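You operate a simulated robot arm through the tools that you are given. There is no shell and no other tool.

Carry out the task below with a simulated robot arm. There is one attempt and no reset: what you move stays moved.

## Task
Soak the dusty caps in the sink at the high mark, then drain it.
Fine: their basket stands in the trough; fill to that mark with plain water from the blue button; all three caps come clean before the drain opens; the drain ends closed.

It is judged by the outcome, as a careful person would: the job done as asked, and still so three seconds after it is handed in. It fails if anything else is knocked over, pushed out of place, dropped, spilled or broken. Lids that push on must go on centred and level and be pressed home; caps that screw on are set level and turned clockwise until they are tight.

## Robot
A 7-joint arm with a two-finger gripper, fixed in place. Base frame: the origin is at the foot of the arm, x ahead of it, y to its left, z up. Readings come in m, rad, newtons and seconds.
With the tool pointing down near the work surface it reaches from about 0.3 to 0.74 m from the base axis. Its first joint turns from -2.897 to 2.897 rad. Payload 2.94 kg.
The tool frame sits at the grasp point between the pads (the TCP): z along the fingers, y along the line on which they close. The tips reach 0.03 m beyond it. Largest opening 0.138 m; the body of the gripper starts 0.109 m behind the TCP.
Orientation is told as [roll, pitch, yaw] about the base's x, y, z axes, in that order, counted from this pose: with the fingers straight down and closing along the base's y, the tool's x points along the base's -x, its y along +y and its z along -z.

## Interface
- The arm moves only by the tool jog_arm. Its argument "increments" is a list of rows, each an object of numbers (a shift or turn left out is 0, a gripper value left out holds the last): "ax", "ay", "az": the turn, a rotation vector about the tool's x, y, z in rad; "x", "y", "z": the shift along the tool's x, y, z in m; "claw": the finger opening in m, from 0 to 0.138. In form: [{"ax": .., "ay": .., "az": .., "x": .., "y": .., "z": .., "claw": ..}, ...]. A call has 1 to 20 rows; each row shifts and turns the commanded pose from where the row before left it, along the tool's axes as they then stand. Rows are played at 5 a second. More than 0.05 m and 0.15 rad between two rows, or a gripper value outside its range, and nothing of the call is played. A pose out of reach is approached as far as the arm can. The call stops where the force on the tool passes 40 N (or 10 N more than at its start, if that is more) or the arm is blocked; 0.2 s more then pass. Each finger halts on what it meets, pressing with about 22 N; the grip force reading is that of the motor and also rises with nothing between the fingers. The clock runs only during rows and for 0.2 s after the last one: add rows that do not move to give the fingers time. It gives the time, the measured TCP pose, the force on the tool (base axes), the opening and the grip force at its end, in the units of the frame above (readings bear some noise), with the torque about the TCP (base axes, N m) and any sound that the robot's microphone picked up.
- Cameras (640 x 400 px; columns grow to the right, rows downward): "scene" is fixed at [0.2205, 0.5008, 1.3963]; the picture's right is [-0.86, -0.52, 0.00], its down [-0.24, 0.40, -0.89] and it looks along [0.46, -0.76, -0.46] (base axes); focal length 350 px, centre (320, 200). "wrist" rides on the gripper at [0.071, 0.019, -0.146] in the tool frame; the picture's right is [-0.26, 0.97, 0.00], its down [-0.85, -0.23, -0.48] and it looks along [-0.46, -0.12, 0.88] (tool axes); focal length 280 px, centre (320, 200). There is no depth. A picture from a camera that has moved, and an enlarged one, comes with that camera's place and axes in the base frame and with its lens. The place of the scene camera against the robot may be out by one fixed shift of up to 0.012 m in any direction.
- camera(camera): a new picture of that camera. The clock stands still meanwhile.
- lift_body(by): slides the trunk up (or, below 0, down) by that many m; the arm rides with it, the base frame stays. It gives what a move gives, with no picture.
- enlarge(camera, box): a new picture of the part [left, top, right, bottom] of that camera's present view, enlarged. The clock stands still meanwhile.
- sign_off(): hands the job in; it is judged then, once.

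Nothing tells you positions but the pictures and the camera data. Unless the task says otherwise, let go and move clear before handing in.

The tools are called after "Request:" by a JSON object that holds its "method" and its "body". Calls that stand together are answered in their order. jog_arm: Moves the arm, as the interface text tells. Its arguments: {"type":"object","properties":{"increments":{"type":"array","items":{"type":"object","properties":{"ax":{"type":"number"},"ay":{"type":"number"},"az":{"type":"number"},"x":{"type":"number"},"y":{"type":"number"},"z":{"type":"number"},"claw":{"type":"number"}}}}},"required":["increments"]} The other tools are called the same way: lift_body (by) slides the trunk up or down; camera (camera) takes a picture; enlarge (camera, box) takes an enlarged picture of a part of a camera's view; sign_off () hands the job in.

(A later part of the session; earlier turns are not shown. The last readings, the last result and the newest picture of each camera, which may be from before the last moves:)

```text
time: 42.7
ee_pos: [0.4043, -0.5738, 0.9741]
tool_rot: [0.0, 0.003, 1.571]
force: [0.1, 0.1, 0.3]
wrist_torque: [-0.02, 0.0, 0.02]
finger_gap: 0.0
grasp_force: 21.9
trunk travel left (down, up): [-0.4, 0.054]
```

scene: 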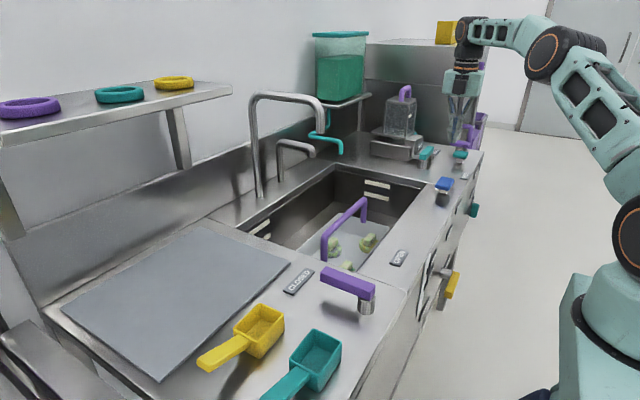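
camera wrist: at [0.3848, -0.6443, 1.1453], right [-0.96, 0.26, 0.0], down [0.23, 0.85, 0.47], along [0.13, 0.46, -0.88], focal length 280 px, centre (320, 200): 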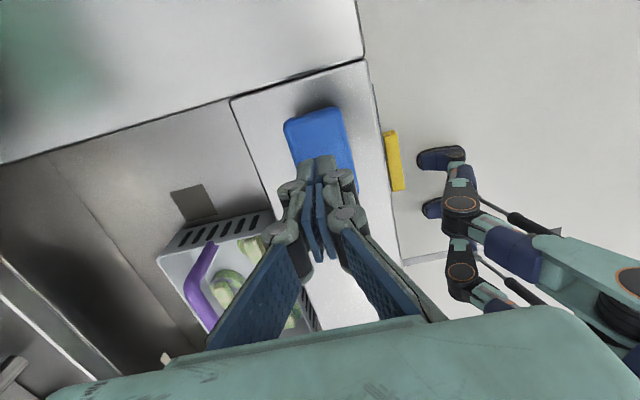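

Request:
{"method": "jog_arm", "body": {"increments": [{"z": 0.003}, {"z": 0.003}, {"z": 0.003}, {}]}}

Request:
{"method": "enlarge", "body": {"camera": "scene", "box": [360, 110, 520, 220]}}

```text
time: 43.7
ee_pos: [0.4024, -0.5738, 0.9649]
tool_rot: [-0.001, 0.003, 1.568]
force: [0.9, 2.0, 2.6]
wrist_torque: [0.02, -0.03, -0.07]
finger_gap: 0.006
grasp_force: 27.7
trunk travel left (down, up): [-0.4, 0.054]
```

```text
3.64 times, centred on (440, 165) of scene
camera zoom: at [0.2205, 0.5008, 1.3963], right [-0.86, -0.52, 0.0], down [-0.24, 0.4, -0.89], along [0.46, -0.76, -0.46], focal length 1274 px, centre (-116, 327)
```

zoom: 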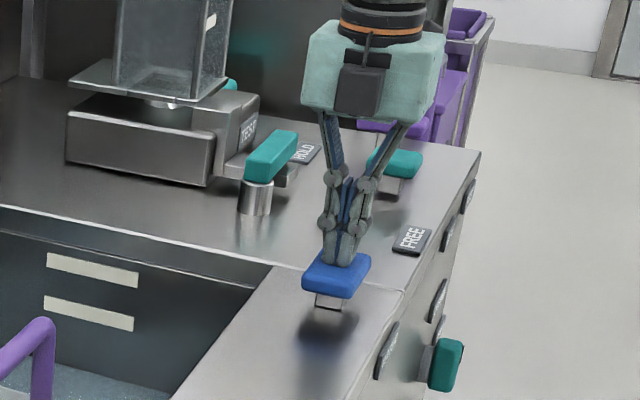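

The pad has been touched and pushed in a little, and there may be water appearing in the trough. I'll look at the whole sink.

Request:
{"method": "enlarge", "body": {"camera": "scene", "box": [240, 80, 460, 290]}}

```text
1.90 times, centred on (350, 185) of scene
camera zoom: at [0.2205, 0.5008, 1.3963], right [-0.86, -0.52, 0.0], down [-0.24, 0.4, -0.89], along [0.46, -0.76, -0.46], focal length 668 px, centre (263, 229)
```

zoom: 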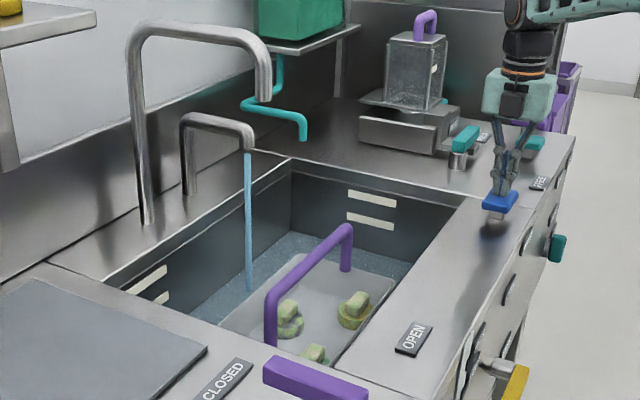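

Water is running from the short spout. I'll hold a second and look at the level rate.

Request:
{"method": "jog_arm", "body": {"increments": [{}, {}, {}, {}, {}]}}

Request:
{"method": "enlarge", "body": {"camera": "scene", "box": [240, 80, 460, 290]}}

```text
time: 44.9
ee_pos: [0.403, -0.5734, 0.9652]
tool_rot: [-0.001, 0.005, 1.568]
force: [1.4, 0.7, 2.6]
wrist_torque: [0.04, -0.01, 0.03]
finger_gap: 0.0061
grasp_force: 28.0
trunk travel left (down, up): [-0.4, 0.054]
```

```text
1.90 times, centred on (350, 185) of scene
camera zoom: at [0.2205, 0.5008, 1.3963], right [-0.86, -0.52, 0.0], down [-0.24, 0.4, -0.89], along [0.46, -0.76, -0.46], focal length 668 px, centre (263, 229)
```

zoom: 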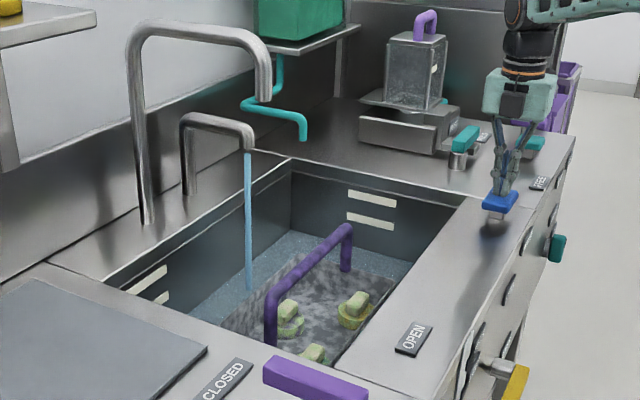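

The water is rising. I'll lift off the button to find out whether it keeps running (latched) or stops (momentary).

Request:
{"method": "jog_arm", "body": {"increments": [{"z": -0.012}, {}]}}

Request:
{"method": "enlarge", "body": {"camera": "scene", "box": [240, 80, 460, 290]}}

```text
time: 45.5
ee_pos: [0.4031, -0.5736, 0.9775]
tool_rot: [0.001, 0.001, 1.569]
force: [0.9, 0.1, 0.6]
wrist_torque: [0.02, -0.01, 0.03]
finger_gap: 0.0
grasp_force: 27.7
trunk travel left (down, up): [-0.4, 0.054]
```

```text
1.90 times, centred on (350, 185) of scene
camera zoom: at [0.2205, 0.5008, 1.3963], right [-0.86, -0.52, 0.0], down [-0.24, 0.4, -0.89], along [0.46, -0.76, -0.46], focal length 668 px, centre (263, 229)
```

zoom: 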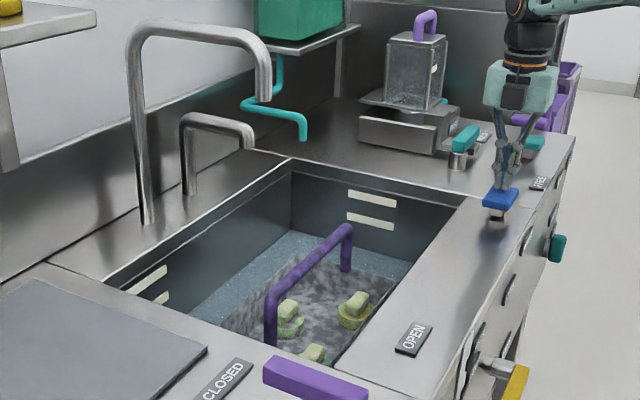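

It's momentary: water flows only while the button is pressed. I'll press and hold in short stages, watching the level.

Request:
{"method": "jog_arm", "body": {"increments": [{"z": 0.012}, {}, {}, {}, {}, {}, {}, {}, {}, {}, {}]}}

Request:
{"method": "enlarge", "body": {"camera": "scene", "box": [240, 80, 460, 290]}}

Request:
{"method": "camera", "body": {"camera": "wrist"}}

```text
time: 47.9
ee_pos: [0.4027, -0.5737, 0.9662]
tool_rot: [0.0, 0.003, 1.569]
force: [0.4, -0.2, 3.3]
wrist_torque: [0.03, -0.03, 0.02]
finger_gap: 0.006
grasp_force: 28.5
trunk travel left (down, up): [-0.4, 0.054]
```

```text
1.90 times, centred on (350, 185) of scene
camera zoom: at [0.2205, 0.5008, 1.3963], right [-0.86, -0.52, 0.0], down [-0.24, 0.4, -0.89], along [0.46, -0.76, -0.46], focal length 668 px, centre (263, 229)
```

zoom: 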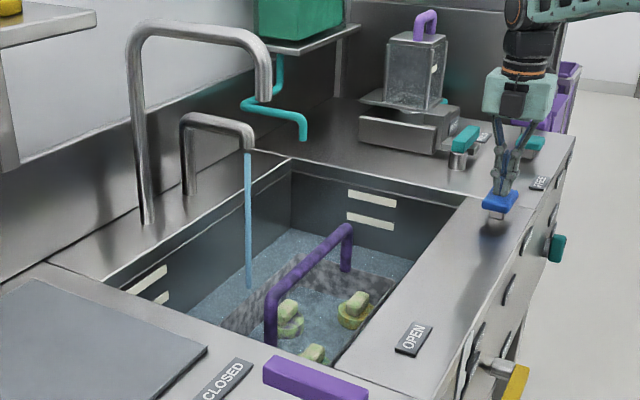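

```text
taken
camera wrist: at [0.3842, -0.6437, 1.113], right [-0.96, 0.26, 0.0], down [0.23, 0.85, 0.47], along [0.13, 0.46, -0.88], focal length 280 px, centre (320, 200)
```

wrist: 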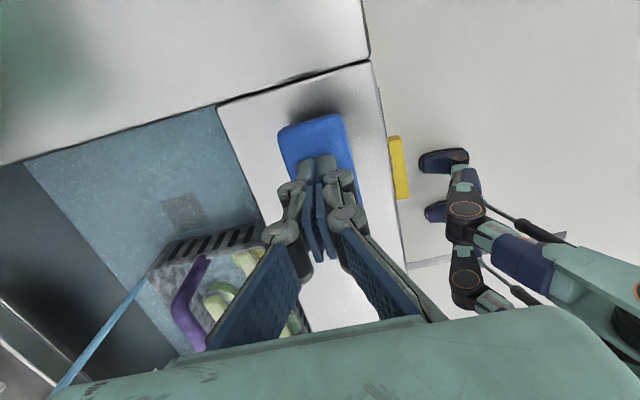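

Request:
{"method": "enlarge", "body": {"camera": "scene", "box": [320, 150, 420, 230]}}

Request:
{"method": "jog_arm", "body": {"increments": [{}, {}, {}, {}, {}, {}, {}, {}, {}, {}, {}, {}, {}, {}, {}, {}, {}, {}, {}, {}]}}

Request:
{"method": "enlarge", "body": {"camera": "scene", "box": [320, 150, 420, 230]}}

```text
5.00 times, centred on (370, 190) of scene
camera zoom: at [0.2205, 0.5008, 1.3963], right [-0.86, -0.52, 0.0], down [-0.24, 0.4, -0.89], along [0.46, -0.76, -0.46], focal length 1752 px, centre (70, 250)
```

zoom: 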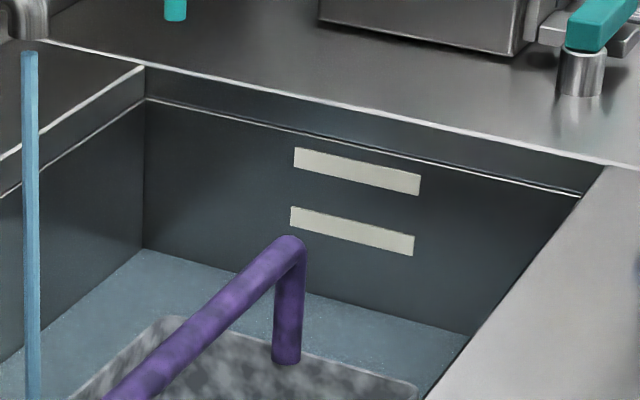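

```text
time: 52.1
ee_pos: [0.4022, -0.5742, 0.966]
tool_rot: [0.002, 0.004, 1.569]
force: [-0.9, 0.5, 3.4]
wrist_torque: [0.03, 0.0, 0.04]
finger_gap: 0.0061
grasp_force: 28.4
trunk travel left (down, up): [-0.4, 0.054]
```

```text
5.00 times, centred on (370, 190) of scene
camera zoom: at [0.2205, 0.5008, 1.3963], right [-0.86, -0.52, 0.0], down [-0.24, 0.4, -0.89], along [0.46, -0.76, -0.46], focal length 1752 px, centre (70, 250)
```

zoom: 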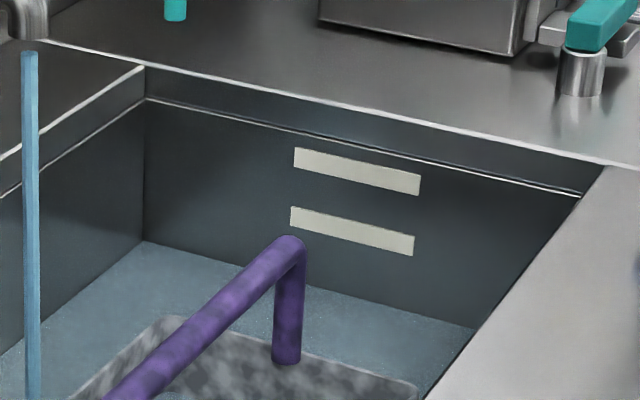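

It rises at about 1.7 px/s in this view, and the high mark is about 124 px up, so roughly 70 s more. I'll hold in several stages, then check.

Request:
{"method": "jog_arm", "body": {"increments": [{}, {}, {}, {}, {}, {}, {}, {}, {}, {}, {}, {}, {}, {}, {}, {}, {}, {}, {}, {}]}}

Request:
{"method": "jog_arm", "body": {"increments": [{}, {}, {}, {}, {}, {}, {}, {}, {}, {}, {}, {}, {}, {}, {}, {}, {}, {}, {}, {}]}}

Request:
{"method": "jog_arm", "body": {"increments": [{}, {}, {}, {}, {}, {}, {}, {}, {}, {}, {}, {}, {}, {}, {}, {}, {}, {}, {}, {}]}}

Request:
{"method": "enlarge", "body": {"camera": "scene", "box": [320, 150, 420, 230]}}

```text
time: 56.3
ee_pos: [0.4032, -0.5735, 0.9656]
tool_rot: [0.0, 0.004, 1.57]
force: [-0.5, -1.0, 2.8]
wrist_torque: [0.03, -0.04, 0.01]
finger_gap: 0.0061
grasp_force: 28.9
trunk travel left (down, up): [-0.4, 0.054]
```

```text
time: 60.5
ee_pos: [0.4025, -0.5743, 0.9668]
tool_rot: [0.0, 0.004, 1.569]
force: [0.7, -0.4, 3.0]
wrist_torque: [-0.01, 0.0, 0.03]
finger_gap: 0.0062
grasp_force: 28.5
trunk travel left (down, up): [-0.4, 0.054]
```

```text
time: 64.7
ee_pos: [0.4036, -0.5748, 0.9667]
tool_rot: [0.001, 0.004, 1.57]
force: [-0.4, -0.8, 2.9]
wrist_torque: [0.02, 0.02, 0.04]
finger_gap: 0.0059
grasp_force: 28.1
trunk travel left (down, up): [-0.4, 0.054]
```

```text
5.00 times, centred on (370, 190) of scene
camera zoom: at [0.2205, 0.5008, 1.3963], right [-0.86, -0.52, 0.0], down [-0.24, 0.4, -0.89], along [0.46, -0.76, -0.46], focal length 1752 px, centre (70, 250)
```

zoom: 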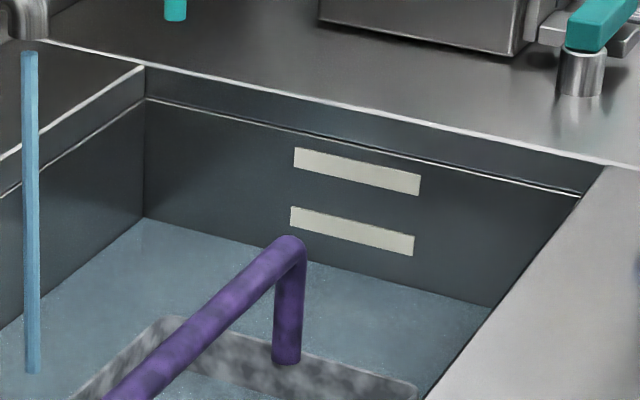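

It's now about 92 px to go at about 1.9 px/s, or roughly 48 s. I'll hold for about 34 s more and re-check.

Request:
{"method": "jog_arm", "body": {"increments": [{}, {}, {}, {}, {}, {}, {}, {}, {}, {}, {}, {}, {}, {}, {}, {}, {}, {}, {}, {}]}}

Request:
{"method": "jog_arm", "body": {"increments": [{}, {}, {}, {}, {}, {}, {}, {}, {}, {}, {}, {}, {}, {}, {}, {}, {}, {}, {}, {}]}}

Request:
{"method": "jog_arm", "body": {"increments": [{}, {}, {}, {}, {}, {}, {}, {}, {}, {}, {}, {}, {}, {}, {}, {}, {}, {}, {}, {}]}}

Request:
{"method": "jog_arm", "body": {"increments": [{}, {}, {}, {}, {}, {}, {}, {}, {}, {}, {}, {}, {}, {}, {}, {}, {}, {}, {}, {}]}}

Request:
{"method": "enlarge", "body": {"camera": "scene", "box": [320, 150, 420, 230]}}

Request:
{"method": "jog_arm", "body": {"increments": [{}, {}, {}, {}, {}, {}, {}, {}, {}, {}, {}, {}, {}, {}, {}, {}, {}, {}, {}, {}]}}

Request:
{"method": "jog_arm", "body": {"increments": [{}, {}, {}, {}, {}, {}, {}, {}, {}, {}, {}, {}, {}, {}, {}, {}, {}, {}, {}, {}]}}

Request:
{"method": "enlarge", "body": {"camera": "scene", "box": [320, 150, 420, 230]}}

```text
time: 68.9
ee_pos: [0.4031, -0.5736, 0.9663]
tool_rot: [0.0, 0.004, 1.57]
force: [0.1, -0.3, 2.8]
wrist_torque: [0.02, 0.01, 0.02]
finger_gap: 0.0061
grasp_force: 28.2
trunk travel left (down, up): [-0.4, 0.054]
```

```text
time: 73.1
ee_pos: [0.4025, -0.5742, 0.9664]
tool_rot: [0.0, 0.004, 1.568]
force: [0.1, 0.3, 2.7]
wrist_torque: [0.06, 0.02, -0.04]
finger_gap: 0.0059
grasp_force: 28.2
trunk travel left (down, up): [-0.4, 0.054]
```

```text
time: 77.3
ee_pos: [0.4033, -0.5741, 0.9657]
tool_rot: [-0.002, 0.005, 1.57]
force: [-0.4, 0.4, 2.0]
wrist_torque: [0.03, 0.01, 0.01]
finger_gap: 0.0059
grasp_force: 28.1
trunk travel left (down, up): [-0.4, 0.054]
```

```text
time: 81.5
ee_pos: [0.4026, -0.5746, 0.9661]
tool_rot: [0.0, 0.003, 1.569]
force: [-0.8, -0.3, 3.8]
wrist_torque: [0.05, -0.01, -0.06]
finger_gap: 0.0058
grasp_force: 28.3
trunk travel left (down, up): [-0.4, 0.054]
```

```text
5.00 times, centred on (370, 190) of scene
camera zoom: at [0.2205, 0.5008, 1.3963], right [-0.86, -0.52, 0.0], down [-0.24, 0.4, -0.89], along [0.46, -0.76, -0.46], focal length 1752 px, centre (70, 250)
```

zoom: 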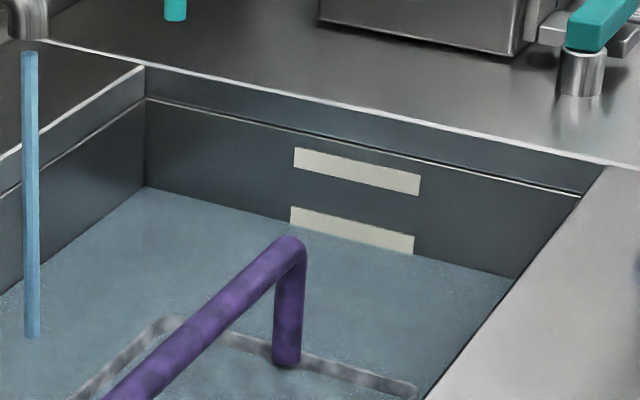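

```text
time: 85.7
ee_pos: [0.4026, -0.5733, 0.9659]
tool_rot: [0.0, 0.004, 1.569]
force: [-0.1, 0.1, 2.2]
wrist_torque: [0.04, 0.02, 0.01]
finger_gap: 0.0062
grasp_force: 28.3
trunk travel left (down, up): [-0.4, 0.054]
```

```text
time: 89.9
ee_pos: [0.4029, -0.5738, 0.9656]
tool_rot: [-0.001, 0.003, 1.57]
force: [0.8, 0.1, 3.1]
wrist_torque: [0.06, 0.01, 0.0]
finger_gap: 0.0062
grasp_force: 28.4
trunk travel left (down, up): [-0.4, 0.054]
```

```text
5.00 times, centred on (370, 190) of scene
camera zoom: at [0.2205, 0.5008, 1.3963], right [-0.86, -0.52, 0.0], down [-0.24, 0.4, -0.89], along [0.46, -0.76, -0.46], focal length 1752 px, centre (70, 250)
```

zoom: 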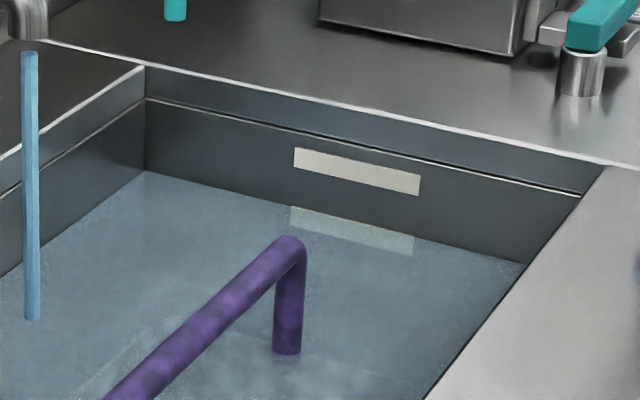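

The level is past the low mark. About 24 s remain, so I'll hold for 17 s, check, then finish in fine stages.

Request:
{"method": "jog_arm", "body": {"increments": [{}, {}, {}, {}, {}, {}, {}, {}, {}, {}, {}, {}, {}, {}, {}, {}, {}, {}, {}, {}]}}

Request:
{"method": "jog_arm", "body": {"increments": [{}, {}, {}, {}, {}, {}, {}, {}, {}, {}, {}, {}, {}, {}, {}, {}, {}, {}, {}, {}]}}

Request:
{"method": "jog_arm", "body": {"increments": [{}, {}, {}, {}, {}, {}, {}, {}, {}, {}, {}, {}, {}, {}, {}, {}, {}, {}, {}, {}]}}

Request:
{"method": "jog_arm", "body": {"increments": [{}, {}, {}, {}, {}, {}, {}, {}, {}, {}, {}, {}, {}, {}, {}, {}, {}, {}, {}, {}]}}

Request:
{"method": "enlarge", "body": {"camera": "scene", "box": [320, 150, 420, 230]}}

Request:
{"method": "camera", "body": {"camera": "wrist"}}

```text
time: 94.1
ee_pos: [0.4033, -0.5738, 0.9667]
tool_rot: [0.002, 0.003, 1.569]
force: [0.3, -0.3, 3.3]
wrist_torque: [0.02, -0.02, 0.0]
finger_gap: 0.0059
grasp_force: 28.6
trunk travel left (down, up): [-0.4, 0.054]
```

```text
time: 98.3
ee_pos: [0.4027, -0.5731, 0.9669]
tool_rot: [-0.001, 0.003, 1.571]
force: [-0.9, -0.2, 2.2]
wrist_torque: [0.04, 0.0, 0.02]
finger_gap: 0.006
grasp_force: 28.4
trunk travel left (down, up): [-0.4, 0.054]
```

```text
time: 102.5
ee_pos: [0.4037, -0.574, 0.9667]
tool_rot: [0.0, 0.005, 1.57]
force: [0.0, 0.6, 2.9]
wrist_torque: [0.0, 0.01, 0.0]
finger_gap: 0.0059
grasp_force: 28.5
trunk travel left (down, up): [-0.4, 0.054]
```

```text
time: 106.7
ee_pos: [0.4029, -0.5733, 0.9664]
tool_rot: [0.001, 0.006, 1.57]
force: [0.7, 0.6, 3.2]
wrist_torque: [0.03, 0.02, 0.0]
finger_gap: 0.0062
grasp_force: 28.2
trunk travel left (down, up): [-0.4, 0.054]
```

```text
5.00 times, centred on (370, 190) of scene
camera zoom: at [0.2205, 0.5008, 1.3963], right [-0.86, -0.52, 0.0], down [-0.24, 0.4, -0.89], along [0.46, -0.76, -0.46], focal length 1752 px, centre (70, 250)
```

zoom: 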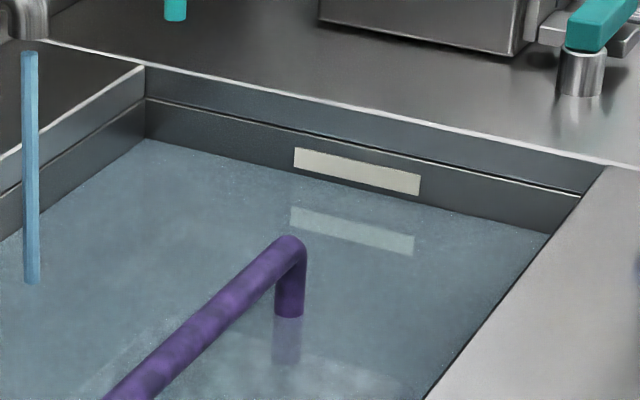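

```text
taken
camera wrist: at [0.3841, -0.6437, 1.113], right [-0.96, 0.26, 0.0], down [0.23, 0.85, 0.47], along [0.13, 0.46, -0.88], focal length 280 px, centre (320, 200)
```

wrist: 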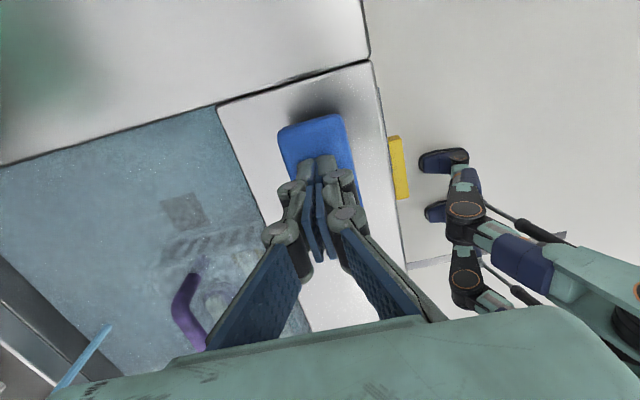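

The waterline is just below the high strip. About 7 s more should bring it to the strip's middle.

Request:
{"method": "jog_arm", "body": {"increments": [{}, {}, {}, {}, {}, {}, {}, {}, {}, {}, {}, {}, {}, {}, {}, {}, {}, {}, {}, {}]}}

Request:
{"method": "jog_arm", "body": {"increments": [{}, {}, {}, {}, {}, {}, {}, {}]}}

Request:
{"method": "enlarge", "body": {"camera": "scene", "box": [330, 160, 410, 210]}}

```text
time: 110.9
ee_pos: [0.4029, -0.574, 0.9661]
tool_rot: [0.0, 0.004, 1.569]
force: [0.4, 0.6, 2.9]
wrist_torque: [0.03, 0.01, 0.04]
finger_gap: 0.0059
grasp_force: 28.4
trunk travel left (down, up): [-0.4, 0.054]
```

```text
time: 112.7
ee_pos: [0.4029, -0.5745, 0.9661]
tool_rot: [0.0, 0.005, 1.57]
force: [-0.1, -0.5, 3.1]
wrist_torque: [0.03, -0.01, 0.0]
finger_gap: 0.0061
grasp_force: 28.3
trunk travel left (down, up): [-0.4, 0.054]
```

```text
8.00 times, centred on (370, 185) of scene
camera zoom: at [0.2205, 0.5008, 1.3963], right [-0.86, -0.52, 0.0], down [-0.24, 0.4, -0.89], along [0.46, -0.76, -0.46], focal length 2804 px, centre (-80, 320)
```

zoom: 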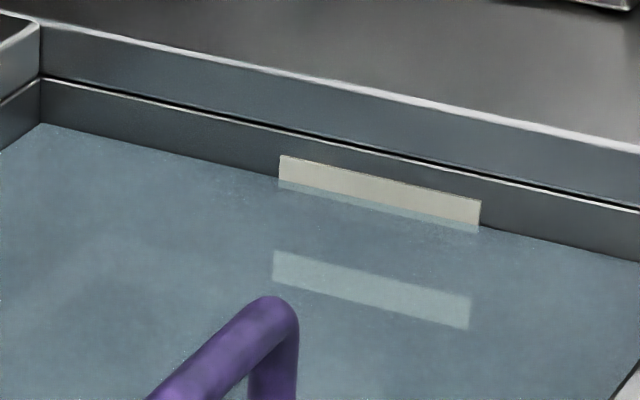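

The waterline is in the lower third of the strip. I'll run about 2.4 s more, then release.

Request:
{"method": "jog_arm", "body": {"increments": [{}, {}, {}, {}, {}, {}, {}, {}, {}, {}, {}, {"z": -0.02}, {"z": -0.03}]}}

Request:
{"method": "enlarge", "body": {"camera": "scene", "box": [330, 160, 410, 210]}}

Request:
{"method": "enlarge", "body": {"camera": "scene", "box": [240, 80, 460, 290]}}

Request:
{"method": "camera", "body": {"camera": "wrist"}}

```text
time: 115.5
ee_pos: [0.4019, -0.574, 1.0154]
tool_rot: [-0.001, 0.003, 1.57]
force: [-0.2, -0.3, 0.6]
wrist_torque: [-0.05, -0.02, 0.0]
finger_gap: 0.0
grasp_force: 28.5
trunk travel left (down, up): [-0.4, 0.054]
```

```text
8.00 times, centred on (370, 185) of scene
camera zoom: at [0.2205, 0.5008, 1.3963], right [-0.86, -0.52, 0.0], down [-0.24, 0.4, -0.89], along [0.46, -0.76, -0.46], focal length 2804 px, centre (-80, 320)
```

zoom: 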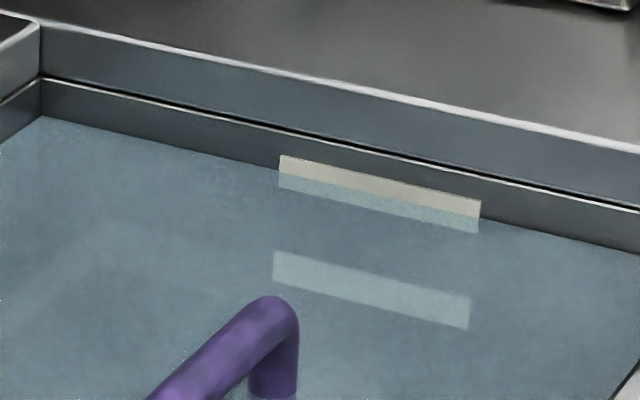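

```text
1.90 times, centred on (350, 185) of scene
camera zoom: at [0.2205, 0.5008, 1.3963], right [-0.86, -0.52, 0.0], down [-0.24, 0.4, -0.89], along [0.46, -0.76, -0.46], focal length 668 px, centre (263, 229)
```

zoom: 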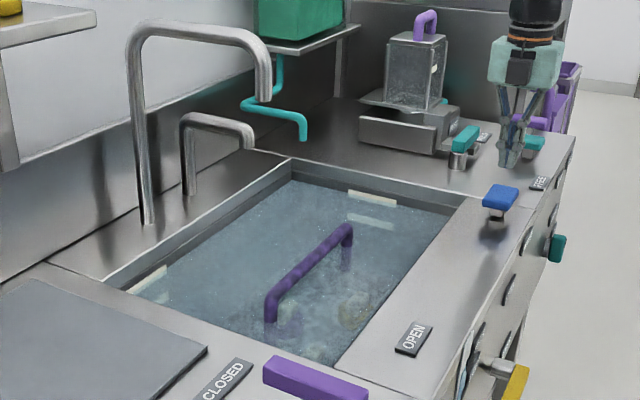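

```text
taken
camera wrist: at [0.3833, -0.6433, 1.1624], right [-0.96, 0.26, 0.0], down [0.23, 0.85, 0.47], along [0.13, 0.46, -0.88], focal length 280 px, centre (320, 200)
```

wrist: 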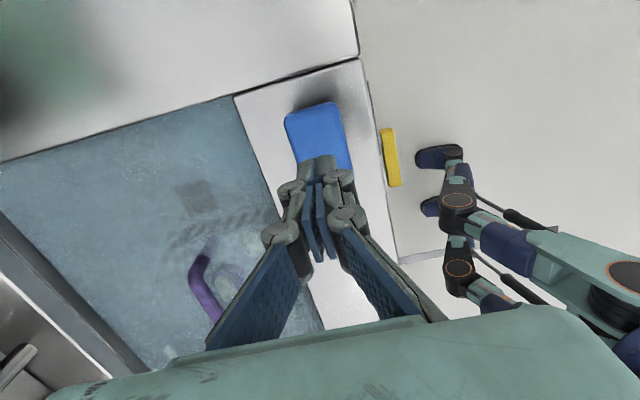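

The water stands at the middle of the high mark and the flow has stopped. While they soak, I'll move the camera over the basket to watch the caps.

Request:
{"method": "jog_arm", "body": {"increments": [{"z": -0.045}, {"z": -0.04}, {"x": -0.031, "y": -0.024}, {"x": -0.031, "y": -0.024}, {"x": -0.031, "y": -0.024}, {"x": -0.031, "y": -0.024}, {"x": -0.03, "y": -0.022}, {}]}}

Request:
{"method": "camera", "body": {"camera": "wrist"}}

Request:
{"method": "enlarge", "body": {"camera": "wrist", "box": [160, 80, 400, 230]}}

Request:
{"method": "enlarge", "body": {"camera": "scene", "box": [300, 190, 400, 260]}}

```text
time: 117.3
ee_pos: [0.522, -0.4199, 1.1024]
tool_rot: [0.002, 0.003, 1.569]
force: [0.4, 0.1, 0.7]
wrist_torque: [-0.01, 0.02, -0.01]
finger_gap: 0.0
grasp_force: 28.4
trunk travel left (down, up): [-0.4, 0.054]
```

```text
taken
camera wrist: at [0.5035, -0.489, 1.2481], right [-0.96, 0.26, 0.0], down [0.23, 0.85, 0.47], along [0.13, 0.46, -0.88], focal length 280 px, centre (320, 200)
```

wrist: 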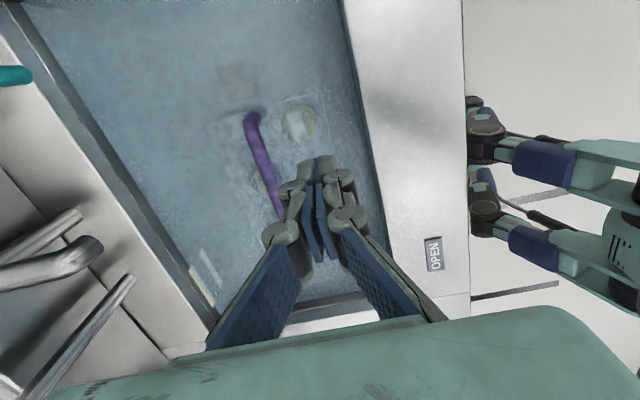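

```text
2.67 times, centred on (280, 155) of wrist
camera zoom: at [0.5035, -0.489, 1.2481], right [-0.96, 0.26, 0.0], down [0.23, 0.85, 0.47], along [0.13, 0.46, -0.88], focal length 748 px, centre (427, 320)
```

zoom: 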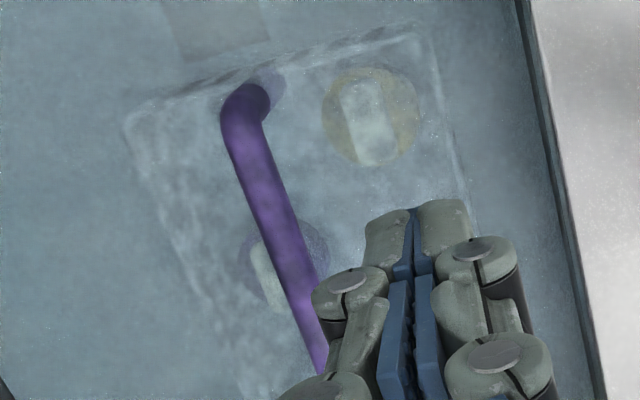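

```text
5.71 times, centred on (350, 225) of scene
camera zoom: at [0.2205, 0.5008, 1.3963], right [-0.86, -0.52, 0.0], down [-0.24, 0.4, -0.89], along [0.46, -0.76, -0.46], focal length 2003 px, centre (149, 57)
```

zoom: 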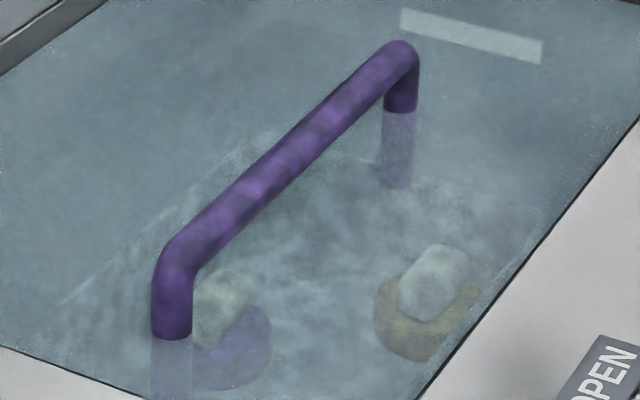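

The caps' true colours (yellow, purple) are starting to show under the water. I'll wait and keep comparing.

Request:
{"method": "jog_arm", "body": {"increments": [{"x": 0.03}, {"x": 0.03}, {"y": 0.03}, {}, {}, {}, {}, {}, {}, {}, {}, {}, {}, {}, {}, {}, {}, {}, {}, {}]}}

Request:
{"method": "enlarge", "body": {"camera": "scene", "box": [300, 190, 400, 260]}}

Request:
{"method": "camera", "body": {"camera": "wrist"}}

```text
time: 121.5
ee_pos: [0.4916, -0.481, 1.1007]
tool_rot: [-0.001, 0.003, 1.57]
force: [0.2, 0.0, 1.3]
wrist_torque: [0.02, 0.01, -0.01]
finger_gap: 0.0001
grasp_force: 28.2
trunk travel left (down, up): [-0.4, 0.054]
```

```text
5.71 times, centred on (350, 225) of scene
camera zoom: at [0.2205, 0.5008, 1.3963], right [-0.86, -0.52, 0.0], down [-0.24, 0.4, -0.89], along [0.46, -0.76, -0.46], focal length 2003 px, centre (149, 57)
```

zoom: 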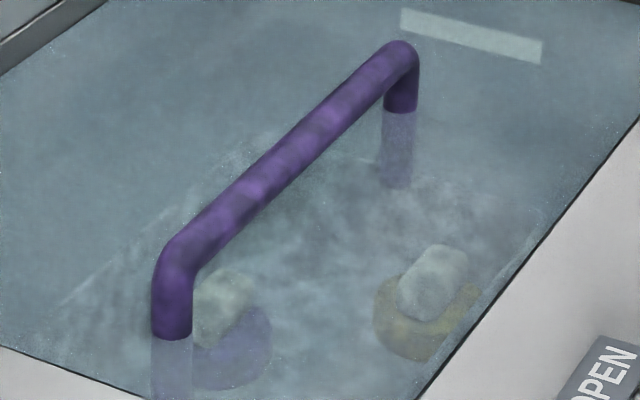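

```text
taken
camera wrist: at [0.4726, -0.5513, 1.2474], right [-0.96, 0.26, 0.0], down [0.23, 0.85, 0.47], along [0.13, 0.46, -0.88], focal length 280 px, centre (320, 200)
```

wrist: 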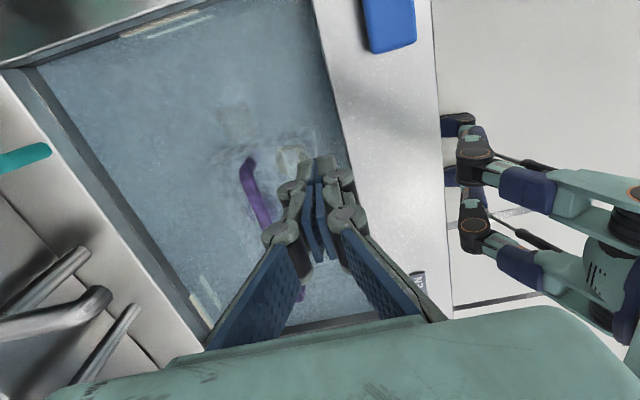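

I'll shift the camera so the fingers don't hide the caps, which uses soak time as well.

Request:
{"method": "jog_arm", "body": {"increments": [{"x": -0.03}, {"x": -0.03}, {"x": -0.03}, {"x": -0.03}, {"x": -0.03}, {"x": -0.03}, {"x": -0.03}, {"x": -0.03}, {"x": -0.03}, {"x": -0.03, "y": -0.03}, {}, {}, {}, {}, {}, {}, {}, {}, {}, {}]}}

Request:
{"method": "camera", "body": {"camera": "wrist"}}

Request:
{"method": "enlarge", "body": {"camera": "scene", "box": [300, 190, 400, 260]}}

```text
time: 125.7
ee_pos: [0.5207, -0.1789, 1.0979]
tool_rot: [-0.001, 0.004, 1.569]
force: [-0.1, 0.6, 1.2]
wrist_torque: [-0.02, 0.02, 0.04]
finger_gap: 0.0002
grasp_force: 28.3
trunk travel left (down, up): [-0.4, 0.054]
```

```text
taken
camera wrist: at [0.5027, -0.2496, 1.245], right [-0.96, 0.26, 0.0], down [0.23, 0.85, 0.47], along [0.13, 0.46, -0.88], focal length 280 px, centre (320, 200)
```

wrist: 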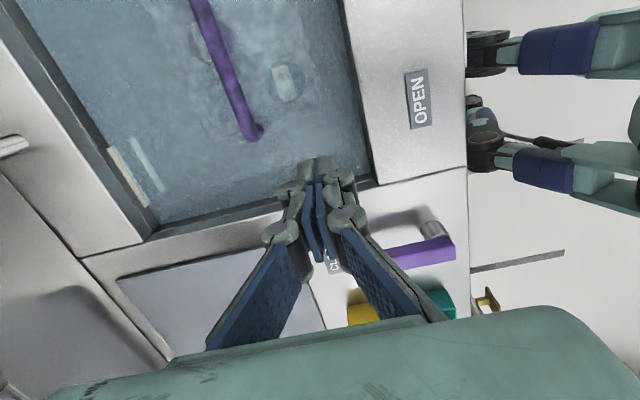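

```text
5.71 times, centred on (350, 225) of scene
camera zoom: at [0.2205, 0.5008, 1.3963], right [-0.86, -0.52, 0.0], down [-0.24, 0.4, -0.89], along [0.46, -0.76, -0.46], focal length 2003 px, centre (149, 57)
```

zoom: 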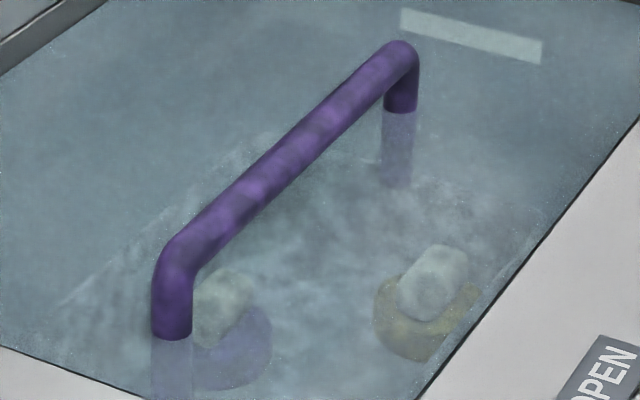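

Request:
{"method": "jog_arm", "body": {"increments": [{"x": 0.03}, {"x": 0.03}, {"y": 0.03}, {}, {}, {}, {}, {}, {}, {}, {}, {}, {}, {}, {}, {}, {}, {}, {}, {}]}}

Request:
{"method": "enlarge", "body": {"camera": "wrist", "box": [120, 0, 380, 180]}}

Request:
{"method": "enlarge", "body": {"camera": "scene", "box": [300, 190, 400, 260]}}

```text
time: 129.9
ee_pos: [0.4924, -0.2389, 1.0986]
tool_rot: [0.0, 0.003, 1.569]
force: [-0.3, 0.5, -0.4]
wrist_torque: [0.03, 0.0, 0.02]
finger_gap: 0.0
grasp_force: 27.9
trunk travel left (down, up): [-0.4, 0.054]
```

```text
2.22 times, centred on (250, 90) of wrist
camera zoom: at [0.4732, -0.3086, 1.2455], right [-0.96, 0.26, 0.0], down [0.23, 0.85, 0.47], along [0.13, 0.46, -0.88], focal length 623 px, centre (476, 444)
```

zoom: 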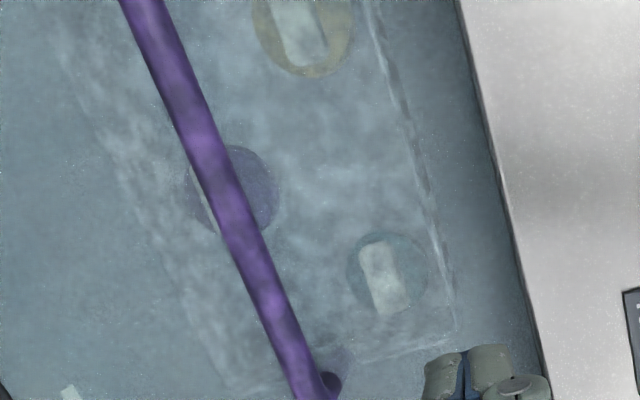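

```text
5.71 times, centred on (350, 225) of scene
camera zoom: at [0.2205, 0.5008, 1.3963], right [-0.86, -0.52, 0.0], down [-0.24, 0.4, -0.89], along [0.46, -0.76, -0.46], focal length 2003 px, centre (149, 57)
```

zoom: 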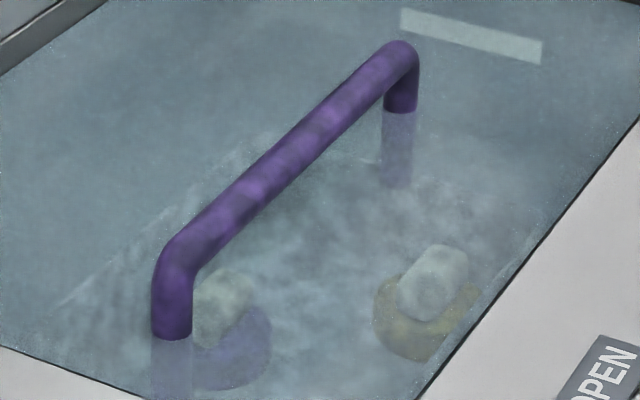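

Discs of teal, purple and yellow now show. I'll hold the camera still and wait longer, to see whether anything still changes.

Request:
{"method": "jog_arm", "body": {"increments": [{}, {}, {}, {}, {}, {}, {}, {}, {}, {}, {}, {}, {}, {}, {}, {}, {}, {}, {}, {}]}}

Request:
{"method": "jog_arm", "body": {"increments": [{}, {}, {}, {}, {}, {}, {}, {}, {}, {}, {}, {}, {}, {}, {}, {}, {}, {}, {}, {}]}}

Request:
{"method": "enlarge", "body": {"camera": "wrist", "box": [120, 0, 380, 180]}}

Request:
{"method": "jog_arm", "body": {"increments": [{}, {}, {}, {}, {}, {}, {}, {}, {}, {}, {}, {}, {}, {}, {}, {}, {}, {}, {}, {}]}}

Request:
{"method": "jog_arm", "body": {"increments": [{}, {}, {}, {}, {}, {}, {}, {}, {}, {}, {}, {}, {}, {}, {}, {}, {}, {}, {}, {}]}}

Request:
{"method": "enlarge", "body": {"camera": "wrist", "box": [120, 0, 380, 180]}}

Request:
{"method": "enlarge", "body": {"camera": "scene", "box": [300, 190, 400, 260]}}

```text
time: 134.1
ee_pos: [0.4919, -0.2385, 1.098]
tool_rot: [0.001, 0.004, 1.568]
force: [0.4, -0.1, -0.6]
wrist_torque: [0.02, -0.01, 0.06]
finger_gap: 0.0001
grasp_force: 28.2
trunk travel left (down, up): [-0.4, 0.054]
```

```text
time: 138.3
ee_pos: [0.4919, -0.2392, 1.0988]
tool_rot: [0.0, 0.003, 1.569]
force: [0.4, 0.4, -0.4]
wrist_torque: [-0.03, -0.01, -0.01]
finger_gap: 0.0001
grasp_force: 28.2
trunk travel left (down, up): [-0.4, 0.054]
```

```text
2.22 times, centred on (250, 90) of wrist
camera zoom: at [0.4732, -0.3086, 1.2455], right [-0.96, 0.26, 0.0], down [0.23, 0.85, 0.47], along [0.13, 0.46, -0.88], focal length 623 px, centre (476, 444)
```

zoom: 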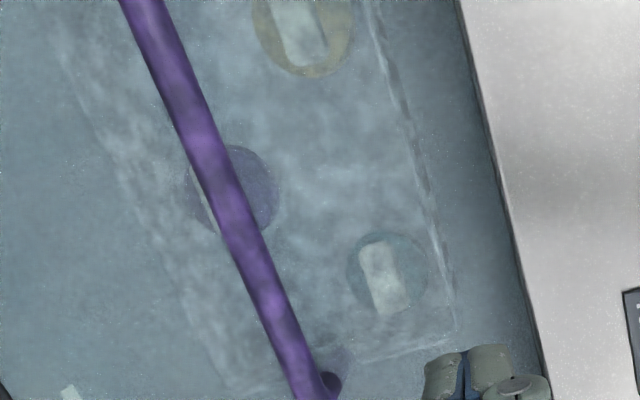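

```text
time: 142.5
ee_pos: [0.4905, -0.2386, 1.099]
tool_rot: [-0.001, 0.005, 1.57]
force: [-0.3, -0.3, -0.1]
wrist_torque: [0.0, -0.03, -0.01]
finger_gap: 0.0001
grasp_force: 28.3
trunk travel left (down, up): [-0.4, 0.054]
```

```text
time: 146.7
ee_pos: [0.4915, -0.2384, 1.0985]
tool_rot: [0.0, 0.003, 1.57]
force: [0.3, -0.4, 1.0]
wrist_torque: [0.0, 0.0, 0.01]
finger_gap: 0.0
grasp_force: 28.7
trunk travel left (down, up): [-0.4, 0.054]
```

```text
2.22 times, centred on (250, 90) of wrist
camera zoom: at [0.4732, -0.3086, 1.2455], right [-0.96, 0.26, 0.0], down [0.23, 0.85, 0.47], along [0.13, 0.46, -0.88], focal length 623 px, centre (476, 444)
```

zoom: 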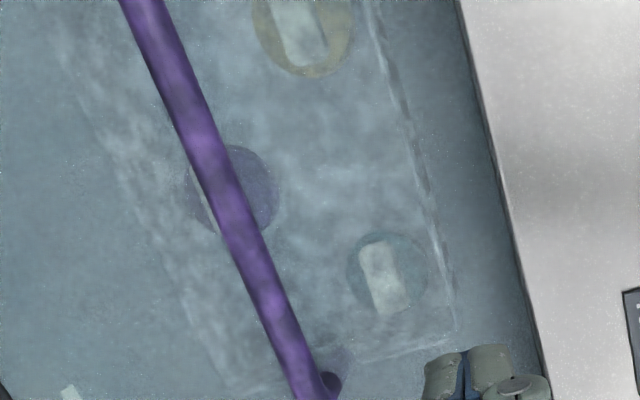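

```text
5.71 times, centred on (350, 225) of scene
camera zoom: at [0.2205, 0.5008, 1.3963], right [-0.86, -0.52, 0.0], down [-0.24, 0.4, -0.89], along [0.46, -0.76, -0.46], focal length 2003 px, centre (149, 57)
```

zoom: 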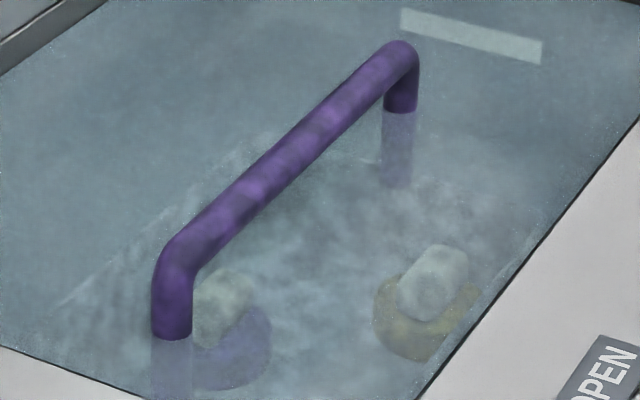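

There's little change now. I'll check that the water level is holding and keep soaking for safety.

Request:
{"method": "enlarge", "body": {"camera": "scene", "box": [330, 160, 410, 210]}}

Request:
{"method": "jog_arm", "body": {"increments": [{}, {}, {}, {}, {}, {}, {}, {}, {}, {}, {}, {}, {}, {}, {}, {}, {}, {}, {}, {}]}}

Request:
{"method": "jog_arm", "body": {"increments": [{}, {}, {}, {}, {}, {}, {}, {}, {}, {}, {}, {}, {}, {}, {}, {}, {}, {}, {}, {}]}}

Request:
{"method": "jog_arm", "body": {"increments": [{}, {}, {}, {}, {}, {}, {}, {}, {}, {}, {}, {}, {}, {}, {}, {}, {}, {}, {}, {}]}}

Request:
{"method": "jog_arm", "body": {"increments": [{}, {}, {}, {}, {}, {}, {}, {}, {}, {}, {}, {}, {}, {}, {}, {}, {}, {}, {}, {}]}}

Request:
{"method": "jog_arm", "body": {"increments": [{}, {}, {}, {}, {}, {}, {}, {}, {}, {}, {}, {}, {}, {}, {}, {}, {}, {}, {}, {}]}}

Request:
{"method": "enlarge", "body": {"camera": "wrist", "box": [120, 0, 380, 180]}}

Request:
{"method": "enlarge", "body": {"camera": "scene", "box": [300, 190, 400, 260]}}

```text
8.00 times, centred on (370, 185) of scene
camera zoom: at [0.2205, 0.5008, 1.3963], right [-0.86, -0.52, 0.0], down [-0.24, 0.4, -0.89], along [0.46, -0.76, -0.46], focal length 2804 px, centre (-80, 320)
```

zoom: 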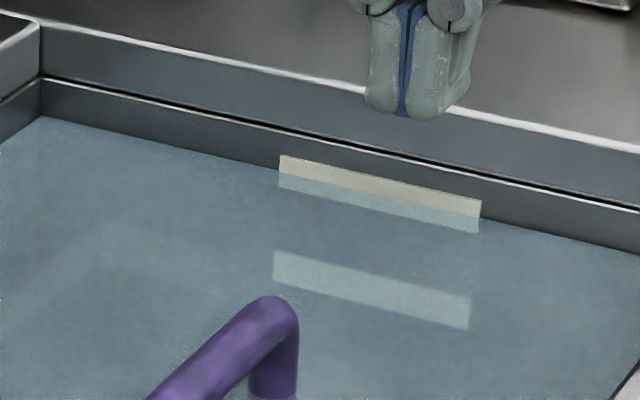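

```text
time: 150.9
ee_pos: [0.4923, -0.2394, 1.0999]
tool_rot: [-0.001, 0.003, 1.568]
force: [0.7, -0.4, 0.3]
wrist_torque: [-0.01, -0.04, 0.01]
finger_gap: 0.0
grasp_force: 28.4
trunk travel left (down, up): [-0.4, 0.054]
```

```text
time: 155.1
ee_pos: [0.4913, -0.2384, 1.0998]
tool_rot: [0.0, 0.003, 1.569]
force: [0.6, -0.3, -0.3]
wrist_torque: [0.04, -0.01, 0.01]
finger_gap: 0.0002
grasp_force: 28.2
trunk travel left (down, up): [-0.4, 0.054]
```

```text
time: 159.3
ee_pos: [0.4915, -0.2389, 1.0995]
tool_rot: [0.001, 0.004, 1.569]
force: [0.7, 0.1, 0.6]
wrist_torque: [0.01, 0.0, 0.01]
finger_gap: 0.0
grasp_force: 28.4
trunk travel left (down, up): [-0.4, 0.054]
```

```text
time: 163.5
ee_pos: [0.4922, -0.2396, 1.0974]
tool_rot: [0.0, 0.004, 1.571]
force: [0.0, 0.7, 1.0]
wrist_torque: [0.0, 0.04, 0.02]
finger_gap: 0.0003
grasp_force: 28.5
trunk travel left (down, up): [-0.4, 0.054]
```

```text
time: 167.7
ee_pos: [0.4929, -0.2383, 1.0992]
tool_rot: [0.0, 0.004, 1.57]
force: [0.4, -0.1, -0.5]
wrist_torque: [-0.01, 0.01, 0.04]
finger_gap: 0.0
grasp_force: 28.0
trunk travel left (down, up): [-0.4, 0.054]
```

```text
2.22 times, centred on (250, 90) of wrist
camera zoom: at [0.4732, -0.3086, 1.2455], right [-0.96, 0.26, 0.0], down [0.23, 0.85, 0.47], along [0.13, 0.46, -0.88], focal length 623 px, centre (476, 444)
```

zoom: 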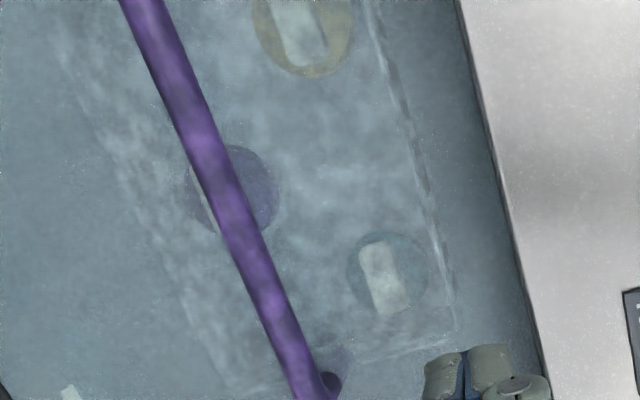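

```text
5.71 times, centred on (350, 225) of scene
camera zoom: at [0.2205, 0.5008, 1.3963], right [-0.86, -0.52, 0.0], down [-0.24, 0.4, -0.89], along [0.46, -0.76, -0.46], focal length 2003 px, centre (149, 57)
```

zoom: 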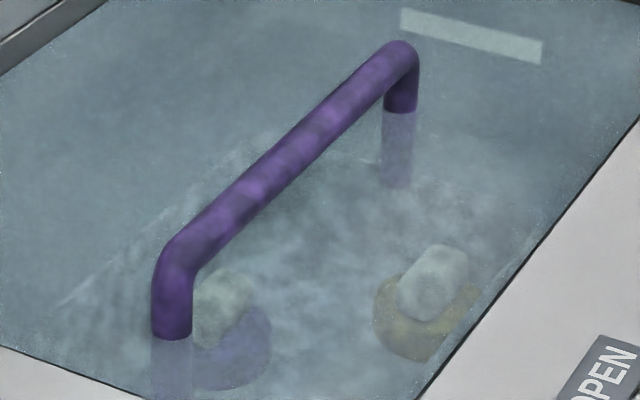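

The level is steady and the view has stopped changing. I'll take close-ups of each cap for remaining dust.

Request:
{"method": "enlarge", "body": {"camera": "wrist", "box": [250, 80, 320, 130]}}

Request:
{"method": "enlarge", "body": {"camera": "wrist", "box": [180, 40, 260, 100]}}

Request:
{"method": "enlarge", "body": {"camera": "scene", "box": [325, 225, 385, 275]}}

```text
8.00 times, centred on (285, 105) of wrist
camera zoom: at [0.4732, -0.3086, 1.2455], right [-0.96, 0.26, 0.0], down [0.23, 0.85, 0.47], along [0.13, 0.46, -0.88], focal length 2243 px, centre (600, 960)
```

zoom: 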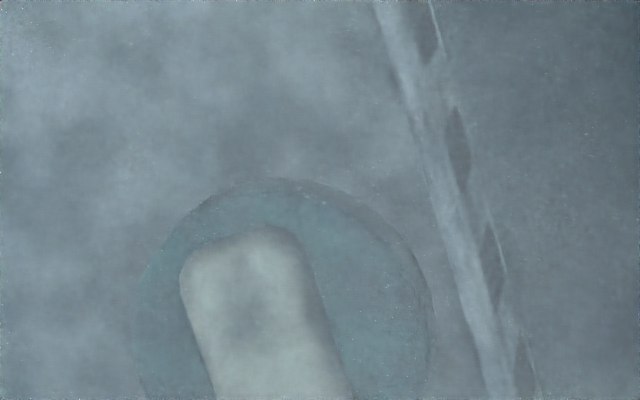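

```text
6.67 times, centred on (220, 70) of wrist
camera zoom: at [0.4732, -0.3086, 1.2455], right [-0.96, 0.26, 0.0], down [0.23, 0.85, 0.47], along [0.13, 0.46, -0.88], focal length 1869 px, centre (987, 1067)
```

zoom: 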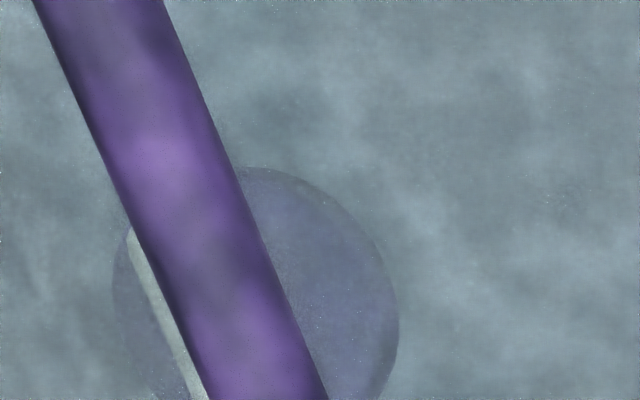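

```text
8.00 times, centred on (355, 250) of scene
camera zoom: at [0.2205, 0.5008, 1.3963], right [-0.86, -0.52, 0.0], down [-0.24, 0.4, -0.89], along [0.46, -0.76, -0.46], focal length 2804 px, centre (40, -200)
```

zoom: 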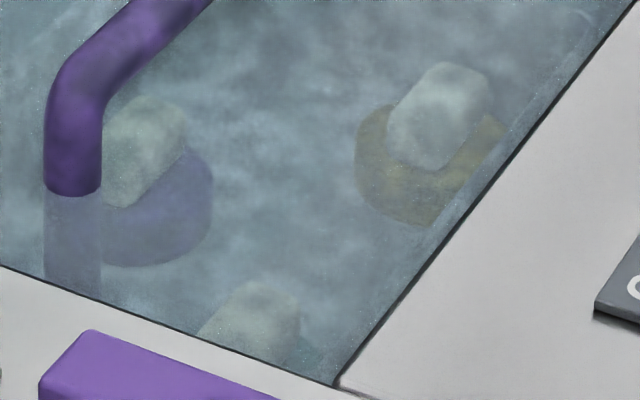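

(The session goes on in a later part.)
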